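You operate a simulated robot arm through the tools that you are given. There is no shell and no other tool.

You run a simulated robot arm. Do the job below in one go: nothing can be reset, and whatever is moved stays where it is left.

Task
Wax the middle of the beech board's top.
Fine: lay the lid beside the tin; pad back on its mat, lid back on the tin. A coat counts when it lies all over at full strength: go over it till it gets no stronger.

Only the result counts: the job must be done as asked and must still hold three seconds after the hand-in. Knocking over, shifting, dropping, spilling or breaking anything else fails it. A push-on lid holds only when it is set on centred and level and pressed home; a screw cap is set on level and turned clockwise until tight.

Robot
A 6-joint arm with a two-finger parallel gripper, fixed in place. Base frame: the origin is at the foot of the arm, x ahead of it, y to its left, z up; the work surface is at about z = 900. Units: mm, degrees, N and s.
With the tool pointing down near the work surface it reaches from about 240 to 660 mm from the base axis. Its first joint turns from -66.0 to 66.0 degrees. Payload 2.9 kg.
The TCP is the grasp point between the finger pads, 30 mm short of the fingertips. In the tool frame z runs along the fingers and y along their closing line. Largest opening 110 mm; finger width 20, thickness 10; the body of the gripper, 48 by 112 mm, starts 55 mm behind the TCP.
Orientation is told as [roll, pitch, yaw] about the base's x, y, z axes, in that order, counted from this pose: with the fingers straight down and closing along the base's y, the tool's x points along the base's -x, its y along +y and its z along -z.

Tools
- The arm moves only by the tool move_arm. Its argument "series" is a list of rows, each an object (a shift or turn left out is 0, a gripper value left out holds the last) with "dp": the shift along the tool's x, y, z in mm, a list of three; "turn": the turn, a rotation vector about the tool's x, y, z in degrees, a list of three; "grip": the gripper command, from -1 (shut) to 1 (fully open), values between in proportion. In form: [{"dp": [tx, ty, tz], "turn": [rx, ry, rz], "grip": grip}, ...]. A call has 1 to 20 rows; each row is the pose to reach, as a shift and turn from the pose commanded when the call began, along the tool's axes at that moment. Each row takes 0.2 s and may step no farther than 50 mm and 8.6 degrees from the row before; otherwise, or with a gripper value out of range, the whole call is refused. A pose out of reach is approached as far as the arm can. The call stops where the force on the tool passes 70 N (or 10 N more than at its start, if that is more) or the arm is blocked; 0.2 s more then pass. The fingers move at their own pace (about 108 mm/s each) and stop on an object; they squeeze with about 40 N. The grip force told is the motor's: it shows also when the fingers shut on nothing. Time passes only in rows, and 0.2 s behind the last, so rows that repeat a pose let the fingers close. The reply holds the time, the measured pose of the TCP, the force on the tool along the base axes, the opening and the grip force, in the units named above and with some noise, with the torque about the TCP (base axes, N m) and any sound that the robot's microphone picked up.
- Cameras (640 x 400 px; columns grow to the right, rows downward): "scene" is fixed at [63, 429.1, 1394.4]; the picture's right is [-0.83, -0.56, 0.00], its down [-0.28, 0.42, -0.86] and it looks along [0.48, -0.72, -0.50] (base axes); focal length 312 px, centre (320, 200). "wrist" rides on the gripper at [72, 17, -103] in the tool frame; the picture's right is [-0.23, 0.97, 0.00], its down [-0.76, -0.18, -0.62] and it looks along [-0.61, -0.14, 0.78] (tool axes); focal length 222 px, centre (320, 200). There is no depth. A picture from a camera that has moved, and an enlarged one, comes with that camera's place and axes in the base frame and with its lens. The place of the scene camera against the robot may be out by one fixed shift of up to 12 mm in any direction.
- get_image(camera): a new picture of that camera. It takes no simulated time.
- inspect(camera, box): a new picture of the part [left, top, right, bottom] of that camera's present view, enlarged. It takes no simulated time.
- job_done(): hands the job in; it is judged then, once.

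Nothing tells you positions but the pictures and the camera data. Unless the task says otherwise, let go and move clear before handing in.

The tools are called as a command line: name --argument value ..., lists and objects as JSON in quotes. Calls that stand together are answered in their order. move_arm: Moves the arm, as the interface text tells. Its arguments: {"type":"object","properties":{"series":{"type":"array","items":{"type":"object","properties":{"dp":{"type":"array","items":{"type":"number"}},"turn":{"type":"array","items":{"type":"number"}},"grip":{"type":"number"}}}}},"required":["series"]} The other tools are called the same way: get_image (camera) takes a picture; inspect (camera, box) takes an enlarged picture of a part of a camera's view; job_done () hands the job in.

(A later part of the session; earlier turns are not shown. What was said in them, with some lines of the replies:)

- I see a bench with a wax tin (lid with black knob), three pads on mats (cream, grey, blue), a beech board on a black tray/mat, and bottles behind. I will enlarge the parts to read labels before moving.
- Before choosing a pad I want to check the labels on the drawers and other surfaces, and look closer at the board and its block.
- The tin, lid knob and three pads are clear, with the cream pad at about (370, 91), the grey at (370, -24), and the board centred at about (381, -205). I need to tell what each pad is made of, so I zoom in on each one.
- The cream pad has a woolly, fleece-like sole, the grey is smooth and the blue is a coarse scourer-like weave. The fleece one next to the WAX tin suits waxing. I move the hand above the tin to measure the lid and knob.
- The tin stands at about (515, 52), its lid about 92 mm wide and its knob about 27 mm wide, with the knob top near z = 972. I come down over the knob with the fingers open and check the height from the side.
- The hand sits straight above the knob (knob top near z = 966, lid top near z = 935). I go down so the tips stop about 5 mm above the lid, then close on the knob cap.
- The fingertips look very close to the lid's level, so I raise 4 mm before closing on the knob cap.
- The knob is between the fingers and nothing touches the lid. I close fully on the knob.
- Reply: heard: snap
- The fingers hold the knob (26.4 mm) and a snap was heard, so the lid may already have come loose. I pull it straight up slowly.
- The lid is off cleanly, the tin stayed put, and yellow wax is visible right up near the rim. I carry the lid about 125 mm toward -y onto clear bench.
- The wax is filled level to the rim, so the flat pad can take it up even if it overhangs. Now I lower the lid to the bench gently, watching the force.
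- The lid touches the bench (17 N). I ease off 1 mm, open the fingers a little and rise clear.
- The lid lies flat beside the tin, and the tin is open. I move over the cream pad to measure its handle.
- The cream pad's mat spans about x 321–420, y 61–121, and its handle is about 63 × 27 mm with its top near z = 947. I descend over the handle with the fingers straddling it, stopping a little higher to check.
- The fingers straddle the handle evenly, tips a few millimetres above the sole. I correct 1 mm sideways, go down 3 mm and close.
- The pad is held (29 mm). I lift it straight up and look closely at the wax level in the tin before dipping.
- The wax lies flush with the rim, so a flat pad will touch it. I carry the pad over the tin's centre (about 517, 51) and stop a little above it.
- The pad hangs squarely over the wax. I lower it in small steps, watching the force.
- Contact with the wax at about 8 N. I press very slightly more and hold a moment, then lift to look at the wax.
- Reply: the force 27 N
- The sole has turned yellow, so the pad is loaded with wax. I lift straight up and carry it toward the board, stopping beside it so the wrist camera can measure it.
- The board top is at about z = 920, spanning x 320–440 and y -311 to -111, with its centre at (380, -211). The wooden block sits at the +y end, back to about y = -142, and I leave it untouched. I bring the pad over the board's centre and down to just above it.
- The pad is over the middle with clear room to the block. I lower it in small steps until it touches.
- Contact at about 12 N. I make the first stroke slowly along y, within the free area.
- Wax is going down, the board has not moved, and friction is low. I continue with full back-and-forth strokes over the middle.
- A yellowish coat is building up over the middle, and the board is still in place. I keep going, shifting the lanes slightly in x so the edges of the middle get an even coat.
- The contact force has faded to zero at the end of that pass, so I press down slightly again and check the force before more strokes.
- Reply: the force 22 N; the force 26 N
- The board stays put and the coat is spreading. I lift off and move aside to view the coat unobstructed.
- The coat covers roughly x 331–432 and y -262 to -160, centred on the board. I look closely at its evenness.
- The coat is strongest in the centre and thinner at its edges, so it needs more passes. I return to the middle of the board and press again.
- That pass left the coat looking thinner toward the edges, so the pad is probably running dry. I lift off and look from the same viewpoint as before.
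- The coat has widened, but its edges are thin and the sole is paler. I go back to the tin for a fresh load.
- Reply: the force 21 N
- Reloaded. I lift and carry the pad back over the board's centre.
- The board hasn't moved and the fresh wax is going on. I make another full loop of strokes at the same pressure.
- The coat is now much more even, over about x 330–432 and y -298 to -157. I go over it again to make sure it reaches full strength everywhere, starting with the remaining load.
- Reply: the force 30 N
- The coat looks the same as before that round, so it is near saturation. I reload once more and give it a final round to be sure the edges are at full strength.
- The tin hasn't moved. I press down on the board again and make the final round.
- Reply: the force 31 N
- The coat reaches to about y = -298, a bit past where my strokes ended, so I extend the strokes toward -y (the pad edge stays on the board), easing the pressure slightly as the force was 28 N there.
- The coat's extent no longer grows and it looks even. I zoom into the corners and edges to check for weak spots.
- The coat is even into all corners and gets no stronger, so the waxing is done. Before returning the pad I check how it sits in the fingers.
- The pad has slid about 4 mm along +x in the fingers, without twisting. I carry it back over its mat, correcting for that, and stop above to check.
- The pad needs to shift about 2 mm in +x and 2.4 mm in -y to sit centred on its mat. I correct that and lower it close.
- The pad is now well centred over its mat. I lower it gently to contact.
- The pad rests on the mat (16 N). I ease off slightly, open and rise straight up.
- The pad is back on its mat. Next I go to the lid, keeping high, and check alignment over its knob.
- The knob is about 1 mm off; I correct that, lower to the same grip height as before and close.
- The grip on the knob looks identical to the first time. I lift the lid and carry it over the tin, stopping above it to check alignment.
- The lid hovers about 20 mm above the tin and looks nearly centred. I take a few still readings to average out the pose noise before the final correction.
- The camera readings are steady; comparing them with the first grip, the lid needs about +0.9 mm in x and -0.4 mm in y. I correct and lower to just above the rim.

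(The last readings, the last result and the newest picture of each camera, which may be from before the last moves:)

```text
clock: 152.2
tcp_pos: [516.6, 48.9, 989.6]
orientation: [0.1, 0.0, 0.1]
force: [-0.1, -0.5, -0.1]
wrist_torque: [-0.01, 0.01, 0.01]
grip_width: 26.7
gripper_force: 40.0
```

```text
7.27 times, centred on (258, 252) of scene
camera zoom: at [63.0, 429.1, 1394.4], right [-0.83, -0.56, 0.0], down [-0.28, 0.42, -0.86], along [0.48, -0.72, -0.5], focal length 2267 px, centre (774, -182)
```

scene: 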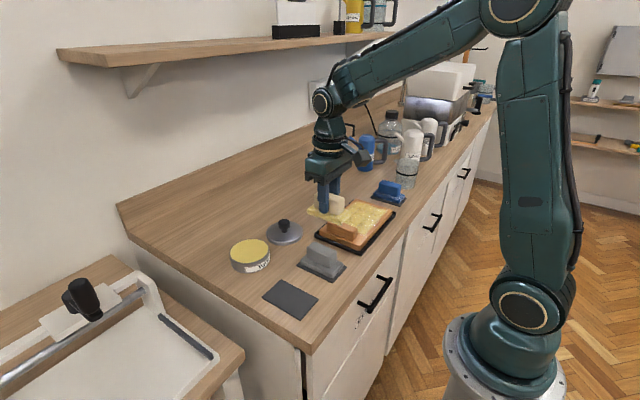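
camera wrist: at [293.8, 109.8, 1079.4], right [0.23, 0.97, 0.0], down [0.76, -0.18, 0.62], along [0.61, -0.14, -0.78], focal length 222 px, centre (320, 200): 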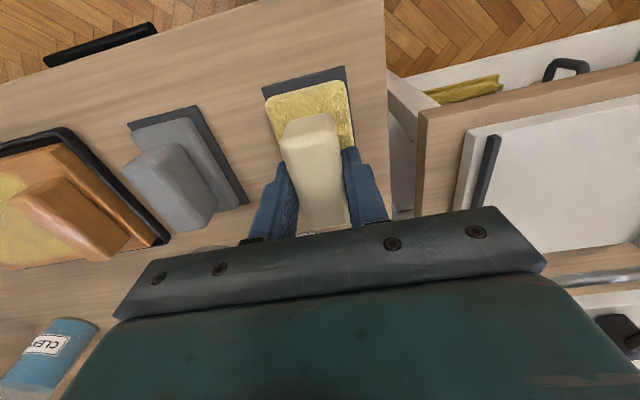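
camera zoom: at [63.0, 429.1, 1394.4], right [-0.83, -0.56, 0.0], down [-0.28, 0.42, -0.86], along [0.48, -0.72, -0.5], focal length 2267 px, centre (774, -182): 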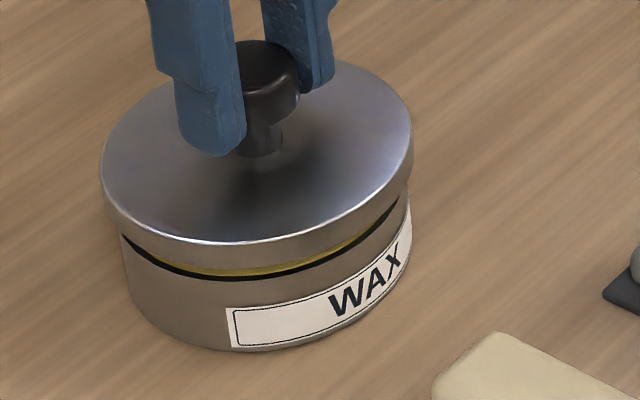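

I check the lid-to-tin centring more precisely with high zooms of the left and right silhouettes.

inspect --camera "scene" --box '[224, 240, 240, 270]'

inspect --camera "scene" --box '[258, 240, 274, 270]'

inspect --camera "scene" --box '[224, 232, 276, 272]'

```text
13.33 times, centred on (232, 255) of scene
camera zoom: at [63.0, 429.1, 1394.4], right [-0.83, -0.56, 0.0], down [-0.28, 0.42, -0.86], along [0.48, -0.72, -0.5], focal length 4157 px, centre (1493, -533)
```

zoom: 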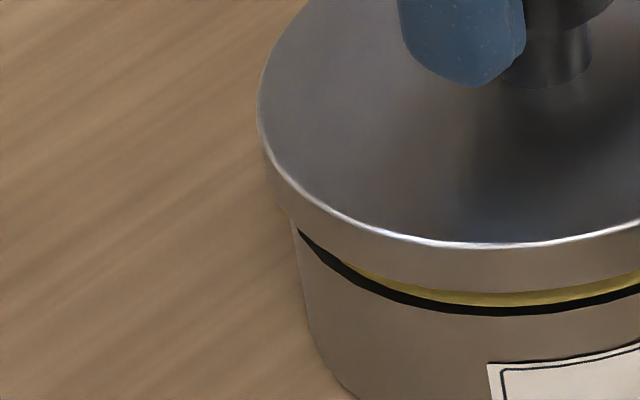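

```text
13.33 times, centred on (266, 255) of scene
camera zoom: at [63.0, 429.1, 1394.4], right [-0.83, -0.56, 0.0], down [-0.28, 0.42, -0.86], along [0.48, -0.72, -0.5], focal length 4157 px, centre (1040, -533)
```

zoom: 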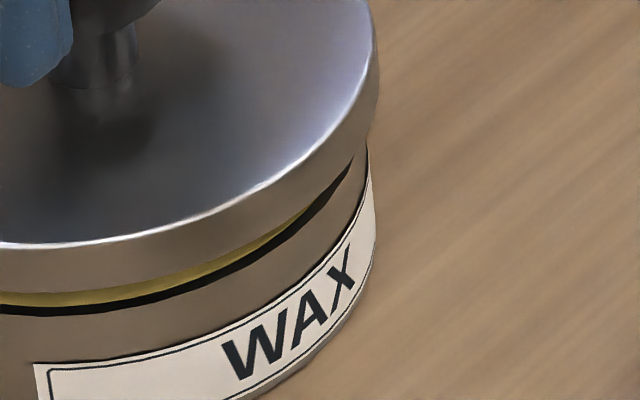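

```text
10.00 times, centred on (250, 252) of scene
camera zoom: at [63.0, 429.1, 1394.4], right [-0.83, -0.56, 0.0], down [-0.28, 0.42, -0.86], along [0.48, -0.72, -0.5], focal length 3118 px, centre (1020, -320)
```

zoom: 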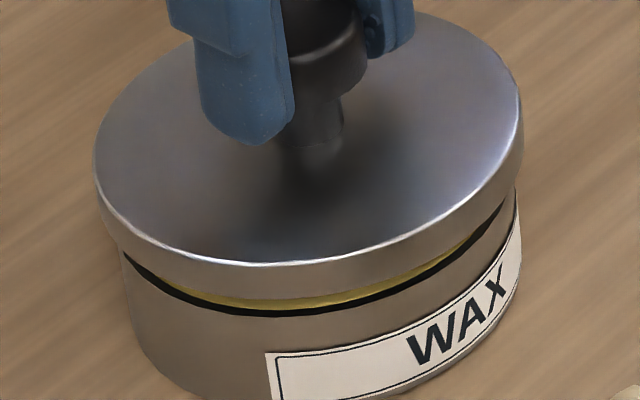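

The lid is centred to within about half a millimetre. I apply a tiny correction and lower it onto the rim in small steps, watching the force.

move_arm --series '[{"dp": [-0.35, 0.25, 1]}, {"dp": [-0.35, 0.25, 2]}, {"dp": [-0.35, 0.25, 3]}, {"dp": [-0.35, 0.25, 3]}]'

move_arm --series '[{"dp": [0, 0, 1]}, {"dp": [0, 0, 2]}, {"dp": [0, 0, 2]}]'

inspect --camera "scene" --box '[224, 232, 276, 272]'

```text
clock: 153.2
tcp_pos: [516.2, 49.3, 985.8]
orientation: [0.1, 0.0, 0.0]
force: [-0.1, 0.0, -0.1]
wrist_torque: [0.02, 0.01, 0.02]
grip_width: 26.8
gripper_force: 39.3
```

```text
clock: 154.0
tcp_pos: [517.9, 49.8, 983.5]
orientation: [0.2, 0.0, 0.0]
force: [-0.9, -0.5, 0.6]
wrist_torque: [0.0, -0.02, 0.03]
grip_width: 26.6
gripper_force: 39.8
```

```text
10.00 times, centred on (250, 252) of scene
camera zoom: at [63.0, 429.1, 1394.4], right [-0.83, -0.56, 0.0], down [-0.28, 0.42, -0.86], along [0.48, -0.72, -0.5], focal length 3118 px, centre (1020, -320)
```

zoom: 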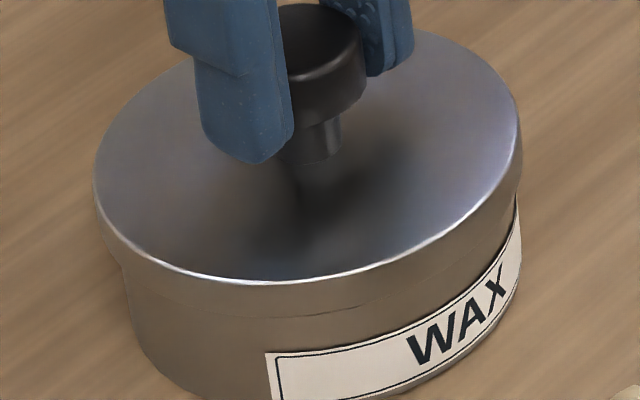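

The skirt has slipped over the rim with no force. I continue down in small steps until it seats.

move_arm --series '[{"dp": [0, 0, 1]}, {"dp": [0, 0, 2]}, {"dp": [0, 0, 2]}]'

move_arm --series '[{"dp": [0, 0, 1]}, {"dp": [0, 0, 2]}, {"dp": [0, 0, 2]}]'

```text
clock: 154.8
tcp_pos: [516.3, 48.7, 982.7]
orientation: [0.2, 0.1, 0.0]
force: [-0.1, -0.4, -0.9]
wrist_torque: [-0.04, -0.01, -0.02]
grip_width: 26.9
gripper_force: 40.2
```

```text
clock: 155.6
tcp_pos: [516.9, 50.2, 979.2]
orientation: [0.1, 0.0, 0.0]
force: [-0.1, 0.8, -0.2]
wrist_torque: [-0.01, 0.03, -0.01]
grip_width: 26.8
gripper_force: 40.1
```

move_arm --series '[{"dp": [0, 0, 1]}, {"dp": [0, 0, 2]}, {"dp": [0, 0, 2]}]'

inspect --camera "scene" --box '[224, 232, 276, 272]'

```text
clock: 156.4
tcp_pos: [517.2, 49.9, 978.3]
orientation: [0.1, 0.0, 0.0]
force: [0.0, -0.1, -0.7]
wrist_torque: [-0.01, 0.02, 0.01]
grip_width: 26.9
gripper_force: 40.1
```

```text
10.00 times, centred on (250, 252) of scene
camera zoom: at [63.0, 429.1, 1394.4], right [-0.83, -0.56, 0.0], down [-0.28, 0.42, -0.86], along [0.48, -0.72, -0.5], focal length 3118 px, centre (1020, -320)
```

zoom: 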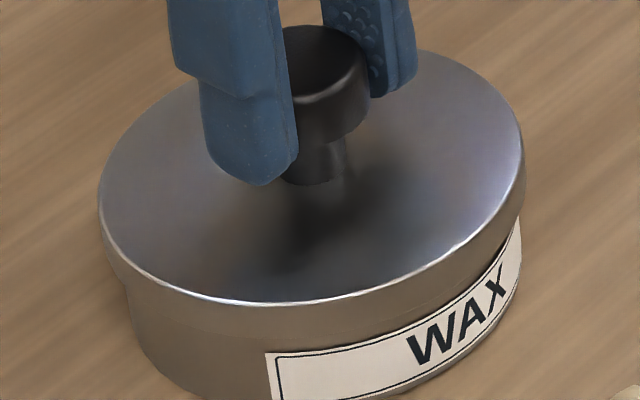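

move_arm --series '[{"dp": [0, 0, 0.7]}, {"dp": [0, 0, 1.4]}, {"dp": [0, 0, 1.4]}]'

move_arm --series '[{"dp": [0, 0, 0.7]}, {"dp": [0, 0, 1.2]}, {"dp": [0, 0, 1.2]}]'

```text
clock: 157.2
tcp_pos: [516.6, 49.6, 977.4]
orientation: [0.1, 0.0, -0.1]
force: [0.5, 0.2, -0.5]
wrist_torque: [0.0, -0.01, 0.03]
grip_width: 26.8
gripper_force: 40.3
```

```text
clock: 158.0
tcp_pos: [516.5, 49.6, 975.9]
orientation: [0.0, 0.0, 0.0]
force: [-0.2, 0.5, 0.4]
wrist_torque: [0.0, -0.01, -0.01]
grip_width: 26.8
gripper_force: 39.8
```

move_arm --series '[{"dp": [0, 0, 0.5]}, {"dp": [0, 0, 1.0]}, {"dp": [0, 0, 1.0]}]'

inspect --camera "scene" --box '[224, 232, 276, 272]'

```text
clock: 158.8
tcp_pos: [517.2, 48.9, 974.8]
orientation: [0.1, 0.0, 0.0]
force: [-2.6, 1.5, 9.0]
wrist_torque: [-0.03, 0.12, 0.03]
grip_width: 26.9
gripper_force: 40.0
```

```text
10.00 times, centred on (250, 252) of scene
camera zoom: at [62.8, 429.1, 1394.4], right [-0.83, -0.56, 0.0], down [-0.28, 0.42, -0.86], along [0.48, -0.72, -0.5], focal length 3118 px, centre (1020, -320)
```

zoom: 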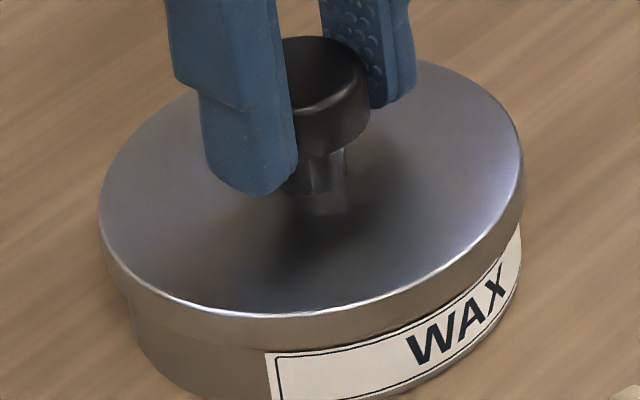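

The lid has reached its seat (9 N). Now I press it home, increasing gently.

move_arm --series '[{"dp": [0, 0, 0.4]}, {"dp": [0, 0, 0.8]}, {"dp": [0, 0, 0.8]}]'

```text
clock: 159.6
tcp_pos: [516.9, 49.9, 975.1]
orientation: [0.2, -0.2, 0.0]
force: [0.7, 4.2, 13.6]
wrist_torque: [0.09, -0.01, 0.02]
grip_width: 26.7
gripper_force: 40.4
```

move_arm --series '[{"dp": [0, 0, 0.5]}, {"dp": [0, 0, 1.0]}, {"dp": [0, 0, 1.0]}]'

```text
clock: 160.4
tcp_pos: [516.0, 49.6, 974.9]
orientation: [0.0, -0.2, 0.0]
force: [-0.1, 0.7, 27.5]
wrist_torque: [0.0, -0.03, 0.0]
grip_width: 27.1
gripper_force: 40.1
```

move_arm --series '[{"dp": [0, 0, 0.5]}, {"dp": [0, 0, 1.0]}, {"dp": [0, 0, 1.0]}]'

```text
clock: 161.2
tcp_pos: [516.0, 50.0, 973.8]
orientation: [0.0, -0.3, 0.0]
force: [0.6, -1.6, 32.0]
wrist_torque: [-0.03, -0.04, -0.04]
grip_width: 26.8
gripper_force: 39.6
```

move_arm --series '[{"dp": [0, 0, 0.5]}, {"dp": [0, 0, 1.0]}, {"dp": [0, 0, 1.0]}]'

inspect --camera "scene" --box '[224, 232, 276, 272]'

```text
clock: 162.0
tcp_pos: [517.6, 50.2, 974.0]
orientation: [0.1, -0.3, 0.0]
force: [-1.2, -0.3, 32.8]
wrist_torque: [-0.01, -0.07, 0.01]
grip_width: 26.7
gripper_force: 40.1
```

```text
10.00 times, centred on (250, 252) of scene
camera zoom: at [62.4, 429.0, 1394.4], right [-0.83, -0.56, 0.0], down [-0.28, 0.42, -0.86], along [0.48, -0.72, -0.5], focal length 3118 px, centre (1020, -320)
```

zoom: 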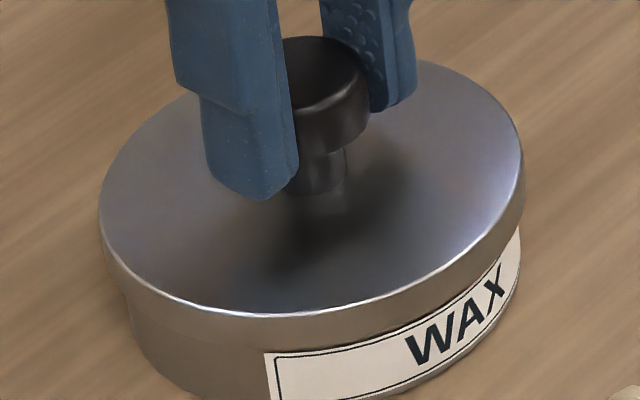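

The fingers slip on the knob at about 33 N without a snap, so I'll press from above instead. I ease off, open, rise, close the fingers and centre them over the knob top.

move_arm --series '[{"dp": [0, 0, -1.0]}, {"dp": [0, 0, -1.0], "grip": -0.4}, {"dp": [0, 0, -1.0], "grip": -0.2}, {"dp": [0, 0, -1.0], "grip": -0.2}, {"dp": [0, 0, -12], "grip": -0.2}, {"dp": [0, 0, -30], "grip": -0.2}, {"dp": [0, 0, -45], "grip": -0.2}, {"dp": [0, 0, -45], "grip": -1}, {"dp": [0, 0, -45], "grip": -1}, {"dp": [0, 0, -45], "grip": -1}, {"dp": [0, 0, -45], "grip": -1}]'

inspect --camera "wrist" --box '[220, 40, 420, 200]'

inspect --camera "scene" --box '[215, 215, 285, 275]'

```text
clock: 164.4
tcp_pos: [517.5, 49.4, 1015.3]
orientation: [0.0, 0.1, 0.1]
force: [0.3, 0.2, -0.5]
wrist_torque: [-0.01, -0.05, 0.01]
grip_width: 0.1
gripper_force: 37.4
heard: snap
```

```text
2.50 times, centred on (320, 120) of wrist
camera zoom: at [445.1, 66.5, 1118.1], right [0.23, 0.97, 0.0], down [0.76, -0.18, 0.62], along [0.61, -0.14, -0.78], focal length 555 px, centre (320, 400)
```

zoom: 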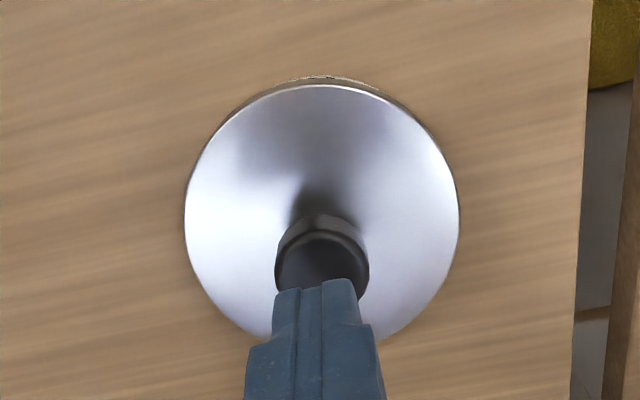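

```text
6.67 times, centred on (250, 245) of scene
camera zoom: at [63.0, 429.1, 1394.4], right [-0.83, -0.56, 0.0], down [-0.28, 0.42, -0.86], along [0.48, -0.72, -0.5], focal length 2078 px, centre (787, -100)
```

zoom: 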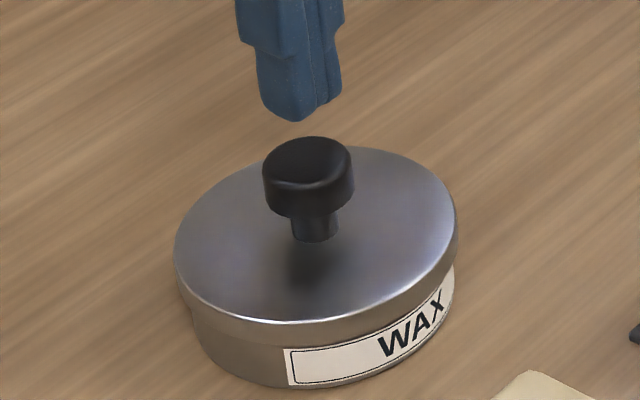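

A snap was heard, which may be the lid seating. To be sure it is home, I press down on the knob's top with the closed fingertips.

move_arm --series '[{"dp": [0, 0, 5]}, {"dp": [0, 0, 10]}, {"dp": [0, 0, 15]}, {"dp": [0, 0, 15]}]'

inspect --camera "scene" --box '[215, 215, 285, 275]'

```text
clock: 165.4
tcp_pos: [516.4, 49.8, 1001.0]
orientation: [0.1, 0.0, 0.0]
force: [-0.2, 0.3, 0.9]
wrist_torque: [-0.02, 0.0, 0.0]
grip_width: 0.0
gripper_force: 37.3
```

```text
6.67 times, centred on (250, 245) of scene
camera zoom: at [63.0, 429.1, 1394.4], right [-0.83, -0.56, 0.0], down [-0.28, 0.42, -0.86], along [0.48, -0.72, -0.5], focal length 2078 px, centre (787, -100)
```

zoom: 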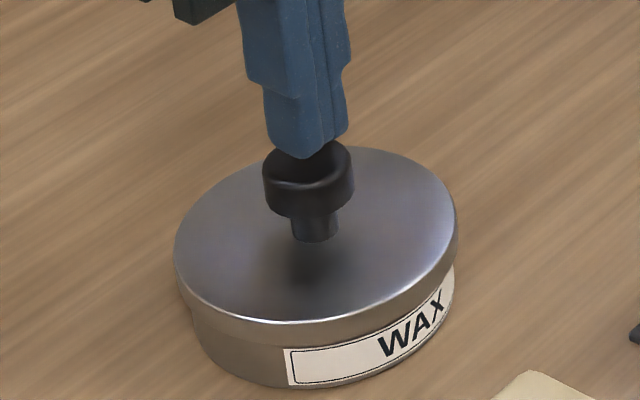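

move_arm --series '[{"dp": [0, 0, 1]}, {"dp": [0, 0, 2]}, {"dp": [0, 0, 3]}, {"dp": [0, 0, 3]}]'

move_arm --series '[{"dp": [0, 0, 1]}, {"dp": [0, 0, 2]}, {"dp": [0, 0, 2]}]'

```text
clock: 166.4
tcp_pos: [516.0, 49.6, 997.8]
orientation: [0.1, 0.1, 0.0]
force: [1.0, 0.6, -1.1]
wrist_torque: [0.0, 0.0, -0.03]
grip_width: 0.1
gripper_force: 37.9
```

```text
clock: 167.2
tcp_pos: [516.2, 50.0, 994.9]
orientation: [0.0, 0.0, 0.0]
force: [-0.1, -0.2, -0.5]
wrist_torque: [-0.03, 0.01, 0.0]
grip_width: 0.2
gripper_force: 38.0
```

move_arm --series '[{"dp": [0, 0, 1]}, {"dp": [0, 0, 1.5]}, {"dp": [0, 0, 1.5]}]'

```text
clock: 168.0
tcp_pos: [515.7, 50.7, 993.4]
orientation: [0.1, 0.1, 0.0]
force: [-0.1, -0.6, 0.2]
wrist_torque: [-0.01, -0.01, -0.02]
grip_width: 0.0
gripper_force: 37.7
```

move_arm --series '[{"dp": [0, 0, 1]}, {"dp": [0, 0, 1.5]}, {"dp": [0, 0, 1.5]}]'

inspect --camera "scene" --box '[215, 215, 285, 275]'

```text
clock: 168.8
tcp_pos: [516.5, 48.6, 992.7]
orientation: [0.2, -0.2, 0.0]
force: [-0.7, -0.6, 4.9]
wrist_torque: [-0.02, -0.03, 0.01]
grip_width: 0.0
gripper_force: 37.8
```

```text
6.67 times, centred on (250, 245) of scene
camera zoom: at [62.9, 429.1, 1394.4], right [-0.83, -0.56, 0.0], down [-0.28, 0.42, -0.86], along [0.48, -0.72, -0.5], focal length 2078 px, centre (787, -100)
```

zoom: 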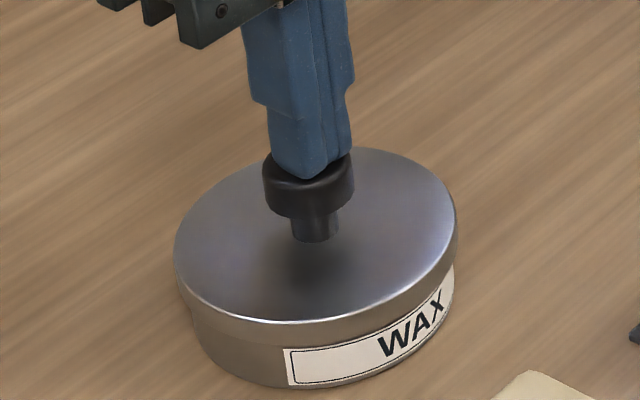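

Contact on the knob top. I now press harder in steps, up to about 55 N.

move_arm --series '[{"dp": [0, 0, 0.5]}, {"dp": [0, 0, 0.9]}, {"dp": [0, 0, 0.9]}]'

move_arm --series '[{"dp": [0, 0, 0.4]}, {"dp": [0, 0, 0.7]}, {"dp": [0, 0, 0.7]}]'

```text
clock: 169.6
tcp_pos: [516.3, 49.5, 992.6]
orientation: [0.1, -0.1, 0.1]
force: [-2.6, -2.4, 15.9]
wrist_torque: [-0.04, 0.09, 0.08]
grip_width: 0.0
gripper_force: 37.9
```

```text
clock: 170.4
tcp_pos: [516.4, 49.9, 992.1]
orientation: [0.1, -0.2, 0.1]
force: [-1.7, -2.5, 25.9]
wrist_torque: [-0.11, 0.09, -0.02]
grip_width: 0.1
gripper_force: 37.7
```

move_arm --series '[{"dp": [0, 0, 0.5]}, {"dp": [0, 0, 1.0]}, {"dp": [0, 0, 1.0]}]'

move_arm --series '[{"dp": [0, 0, 0.4]}, {"dp": [0, 0, 0.7]}, {"dp": [0, 0, 0.7]}]'

```text
clock: 171.2
tcp_pos: [516.4, 49.2, 993.0]
orientation: [0.1, -0.2, -0.1]
force: [-6.4, -7.4, 35.8]
wrist_torque: [-0.24, 0.24, 0.01]
grip_width: 0.0
gripper_force: 37.7
```

```text
clock: 172.0
tcp_pos: [515.3, 48.4, 992.2]
orientation: [0.1, -0.3, 0.0]
force: [-11.3, -6.0, 40.1]
wrist_torque: [-0.2, 0.41, -0.13]
grip_width: 0.0
gripper_force: 37.7
```

No new snap at 40 N, so it was most likely seated already. I take out the small sideways load and press a little more to be certain.

move_arm --series '[{"dp": [0.3, -0.2, 0]}, {"dp": [0.5, -0.3, 0.3]}, {"dp": [0.5, -0.3, 0.6]}, {"dp": [0.5, -0.3, 0.6]}]'

```text
clock: 173.0
tcp_pos: [516.7, 48.4, 993.3]
orientation: [0.2, -0.4, 0.1]
force: [-8.9, 1.3, 40.1]
wrist_torque: [0.11, 0.35, -0.05]
grip_width: 0.0
gripper_force: 38.0
```

move_arm --series '[{"dp": [0.3, 0, 0.5]}, {"dp": [0.6, 0, 1.0]}, {"dp": [0.6, 0, 1.2]}, {"dp": [0.6, 0, 1.2]}]'

inspect --camera "scene" --box '[215, 215, 285, 275]'

```text
clock: 174.0
tcp_pos: [516.5, 50.0, 992.3]
orientation: [0.2, -0.7, -0.1]
force: [-7.2, 2.3, 47.4]
wrist_torque: [0.07, 0.38, 0.11]
grip_width: 0.0
gripper_force: 37.4
```

```text
6.67 times, centred on (250, 245) of scene
camera zoom: at [62.0, 429.1, 1394.5], right [-0.83, -0.56, 0.0], down [-0.28, 0.42, -0.86], along [0.48, -0.72, -0.5], focal length 2078 px, centre (787, -100)
```

zoom: 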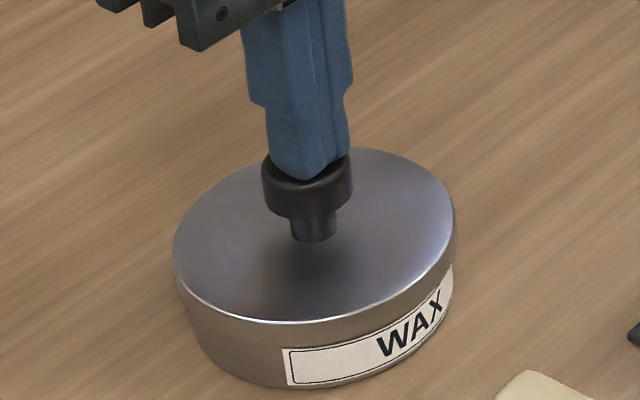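

move_arm --series '[{"dp": [0.2, 0, 0.4]}, {"dp": [0.3, 0, 0.8]}, {"dp": [0.3, 0, 0.8]}]'

```text
clock: 174.8
tcp_pos: [516.4, 49.5, 992.4]
orientation: [0.3, -0.7, 0.0]
force: [-8.9, 4.0, 49.5]
wrist_torque: [0.08, 0.43, 0.04]
grip_width: 0.0
gripper_force: 37.3
```

The lid has taken about 50 N without further movement, so it is home. I rise straight off and check everything from both cameras.

move_arm --series '[{"dp": [0, 0, -1.5]}, {"dp": [0, 0, -3]}, {"dp": [0, 0, -6]}, {"dp": [0, 0, -20]}, {"dp": [0, 0, -50]}, {"dp": [0, 0, -90]}, {"dp": [0, 0, -110]}, {"dp": [0, 0, -110]}]'

inspect --camera "scene" --box '[220, 230, 290, 285]'

inspect --camera "wrist" --box '[265, 45, 375, 155]'

get_image --camera "scene"

get_image --camera "wrist"

```text
clock: 176.6
tcp_pos: [515.1, 48.0, 1096.5]
orientation: [0.0, -0.1, 0.0]
force: [0.1, 0.4, -0.3]
wrist_torque: [0.01, 0.0, 0.03]
grip_width: 0.0
gripper_force: 37.6
```

```text
7.27 times, centred on (255, 258) of scene
camera zoom: at [63.0, 429.1, 1394.4], right [-0.83, -0.56, 0.0], down [-0.28, 0.42, -0.86], along [0.48, -0.72, -0.5], focal length 2267 px, centre (793, -218)
```

zoom: 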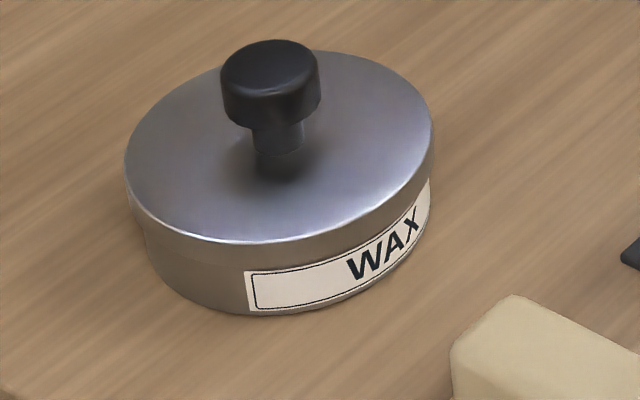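

```text
3.64 times, centred on (320, 100) of wrist
camera zoom: at [442.1, 65.9, 1199.2], right [0.23, 0.97, 0.0], down [0.76, -0.18, 0.62], along [0.61, -0.14, -0.78], focal length 808 px, centre (320, 564)
```

zoom: 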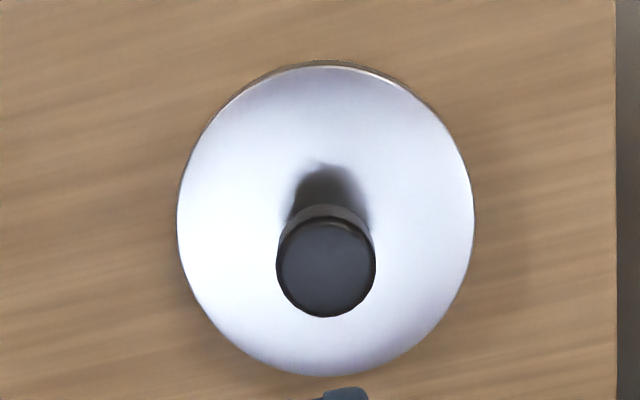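

```text
taken
```

scene: 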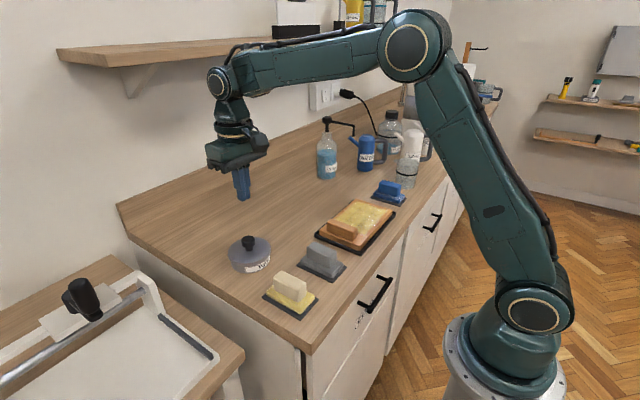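

```text
taken
camera wrist: at [442.1, 65.9, 1199.2], right [0.23, 0.97, 0.0], down [0.76, -0.18, 0.62], along [0.61, -0.14, -0.78], focal length 222 px, centre (320, 200)
```

wrist: 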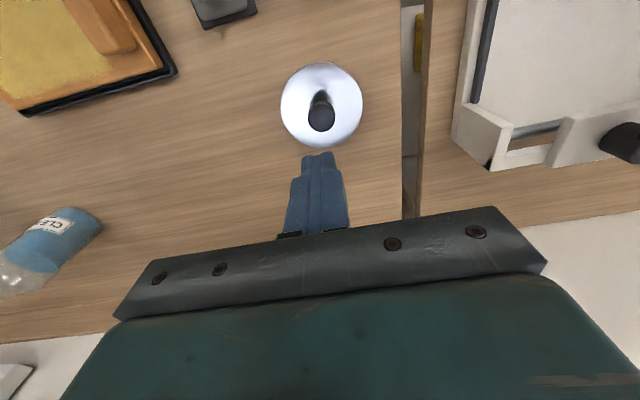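

The tin is closed and looks as it did at the start. I take the very same close-up as at the beginning to compare the lid's seat exactly.

inspect --camera "scene" --box '[220, 230, 290, 280]'

inspect --camera "scene" --box '[210, 170, 420, 330]'

```text
8.00 times, centred on (255, 255) of scene
camera zoom: at [63.0, 429.1, 1394.4], right [-0.83, -0.56, 0.0], down [-0.28, 0.42, -0.86], along [0.48, -0.72, -0.5], focal length 2494 px, centre (840, -240)
```

zoom: 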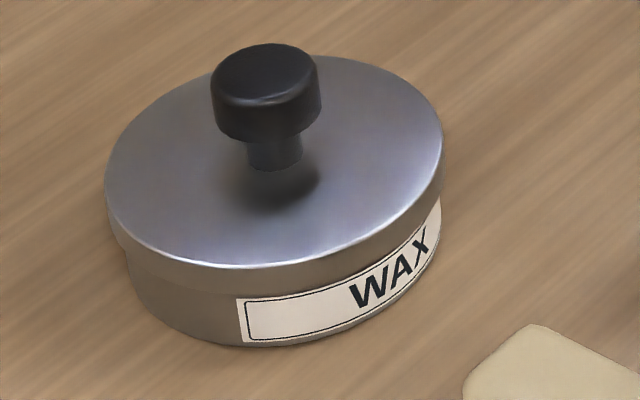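

```text
2.50 times, centred on (315, 250) of scene
camera zoom: at [63.0, 429.1, 1394.4], right [-0.83, -0.56, 0.0], down [-0.28, 0.42, -0.86], along [0.48, -0.72, -0.5], focal length 779 px, centre (332, 75)
```

zoom: 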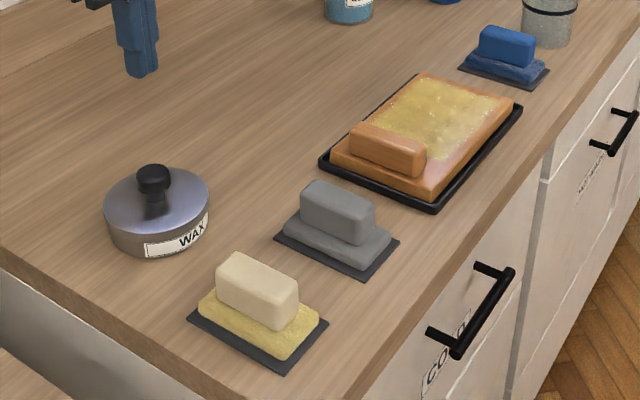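

The lid sits exactly where it was at the start, and the board, tray, pads and tin are unmoved. I take a last close look at the coat with nothing in the way.

inspect --camera "scene" --box '[335, 195, 400, 245]'

inspect --camera "wrist" --box '[0, 0, 180, 120]'

```text
8.00 times, centred on (368, 220) of scene
camera zoom: at [63.0, 429.1, 1394.4], right [-0.83, -0.56, 0.0], down [-0.28, 0.42, -0.86], along [0.48, -0.72, -0.5], focal length 2494 px, centre (-60, 40)
```

zoom: 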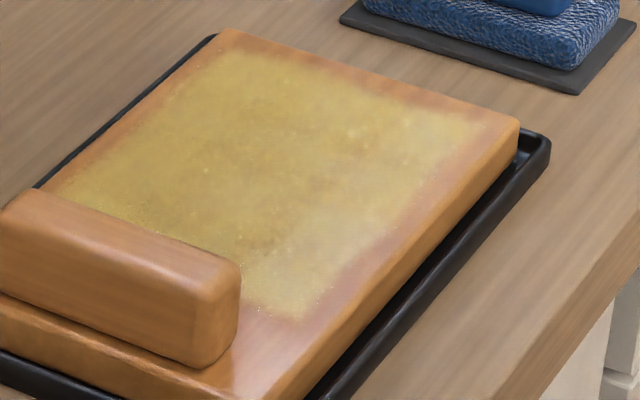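

```text
3.33 times, centred on (90, 60) of wrist
camera zoom: at [442.1, 65.9, 1199.2], right [0.23, 0.97, 0.0], down [0.76, -0.18, 0.62], along [0.61, -0.14, -0.78], focal length 740 px, centre (1087, 667)
```

zoom: 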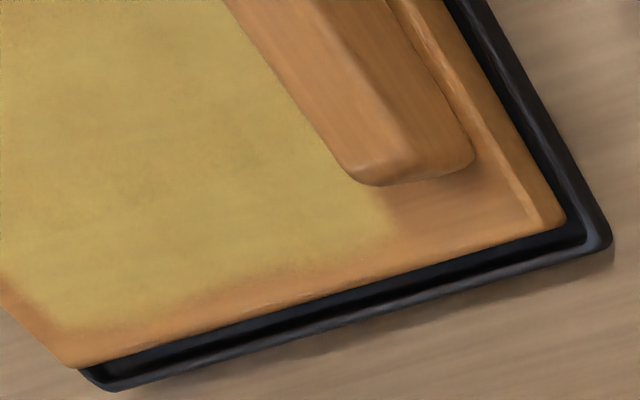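

The coat is even all over the middle, the pad is on its mat and the lid is home on the tin. The hand is empty and well clear, so I hand the job in.

job_done

```text
The job is handed in.
```

The middle of the beech board's top is waxed, and the job is handed in. The coat covers roughly 100 by 140 mm of the board, between its edges and the wooden block at one end. I loaded the pad three times. The last rounds made the coat neither stronger nor wider, so I took that as full strength.

- **Pad:** I used the cream pad, because its fleecy sole suited wax best and it stood next to the tin. None of the pads is labelled, so this was a judgement from how they look. It is back on its mat, centred, with wax on its sole.
- **Lid:** It is back on the tin. Pressing with the lid held in the fingers slipped at about 33 N, and a snap was heard as I let go. I then pressed from above to about 50 N with no further snap or movement. A close-up taken afterwards shows it sitting exactly where it was at the start, but I did not pull on it to test the hold.
- **Everything else:** The tin, board, tray and grey pad look unmoved in the final pictures, and nothing else shows any sign of having been disturbed. The hand is empty and clear of the bench.
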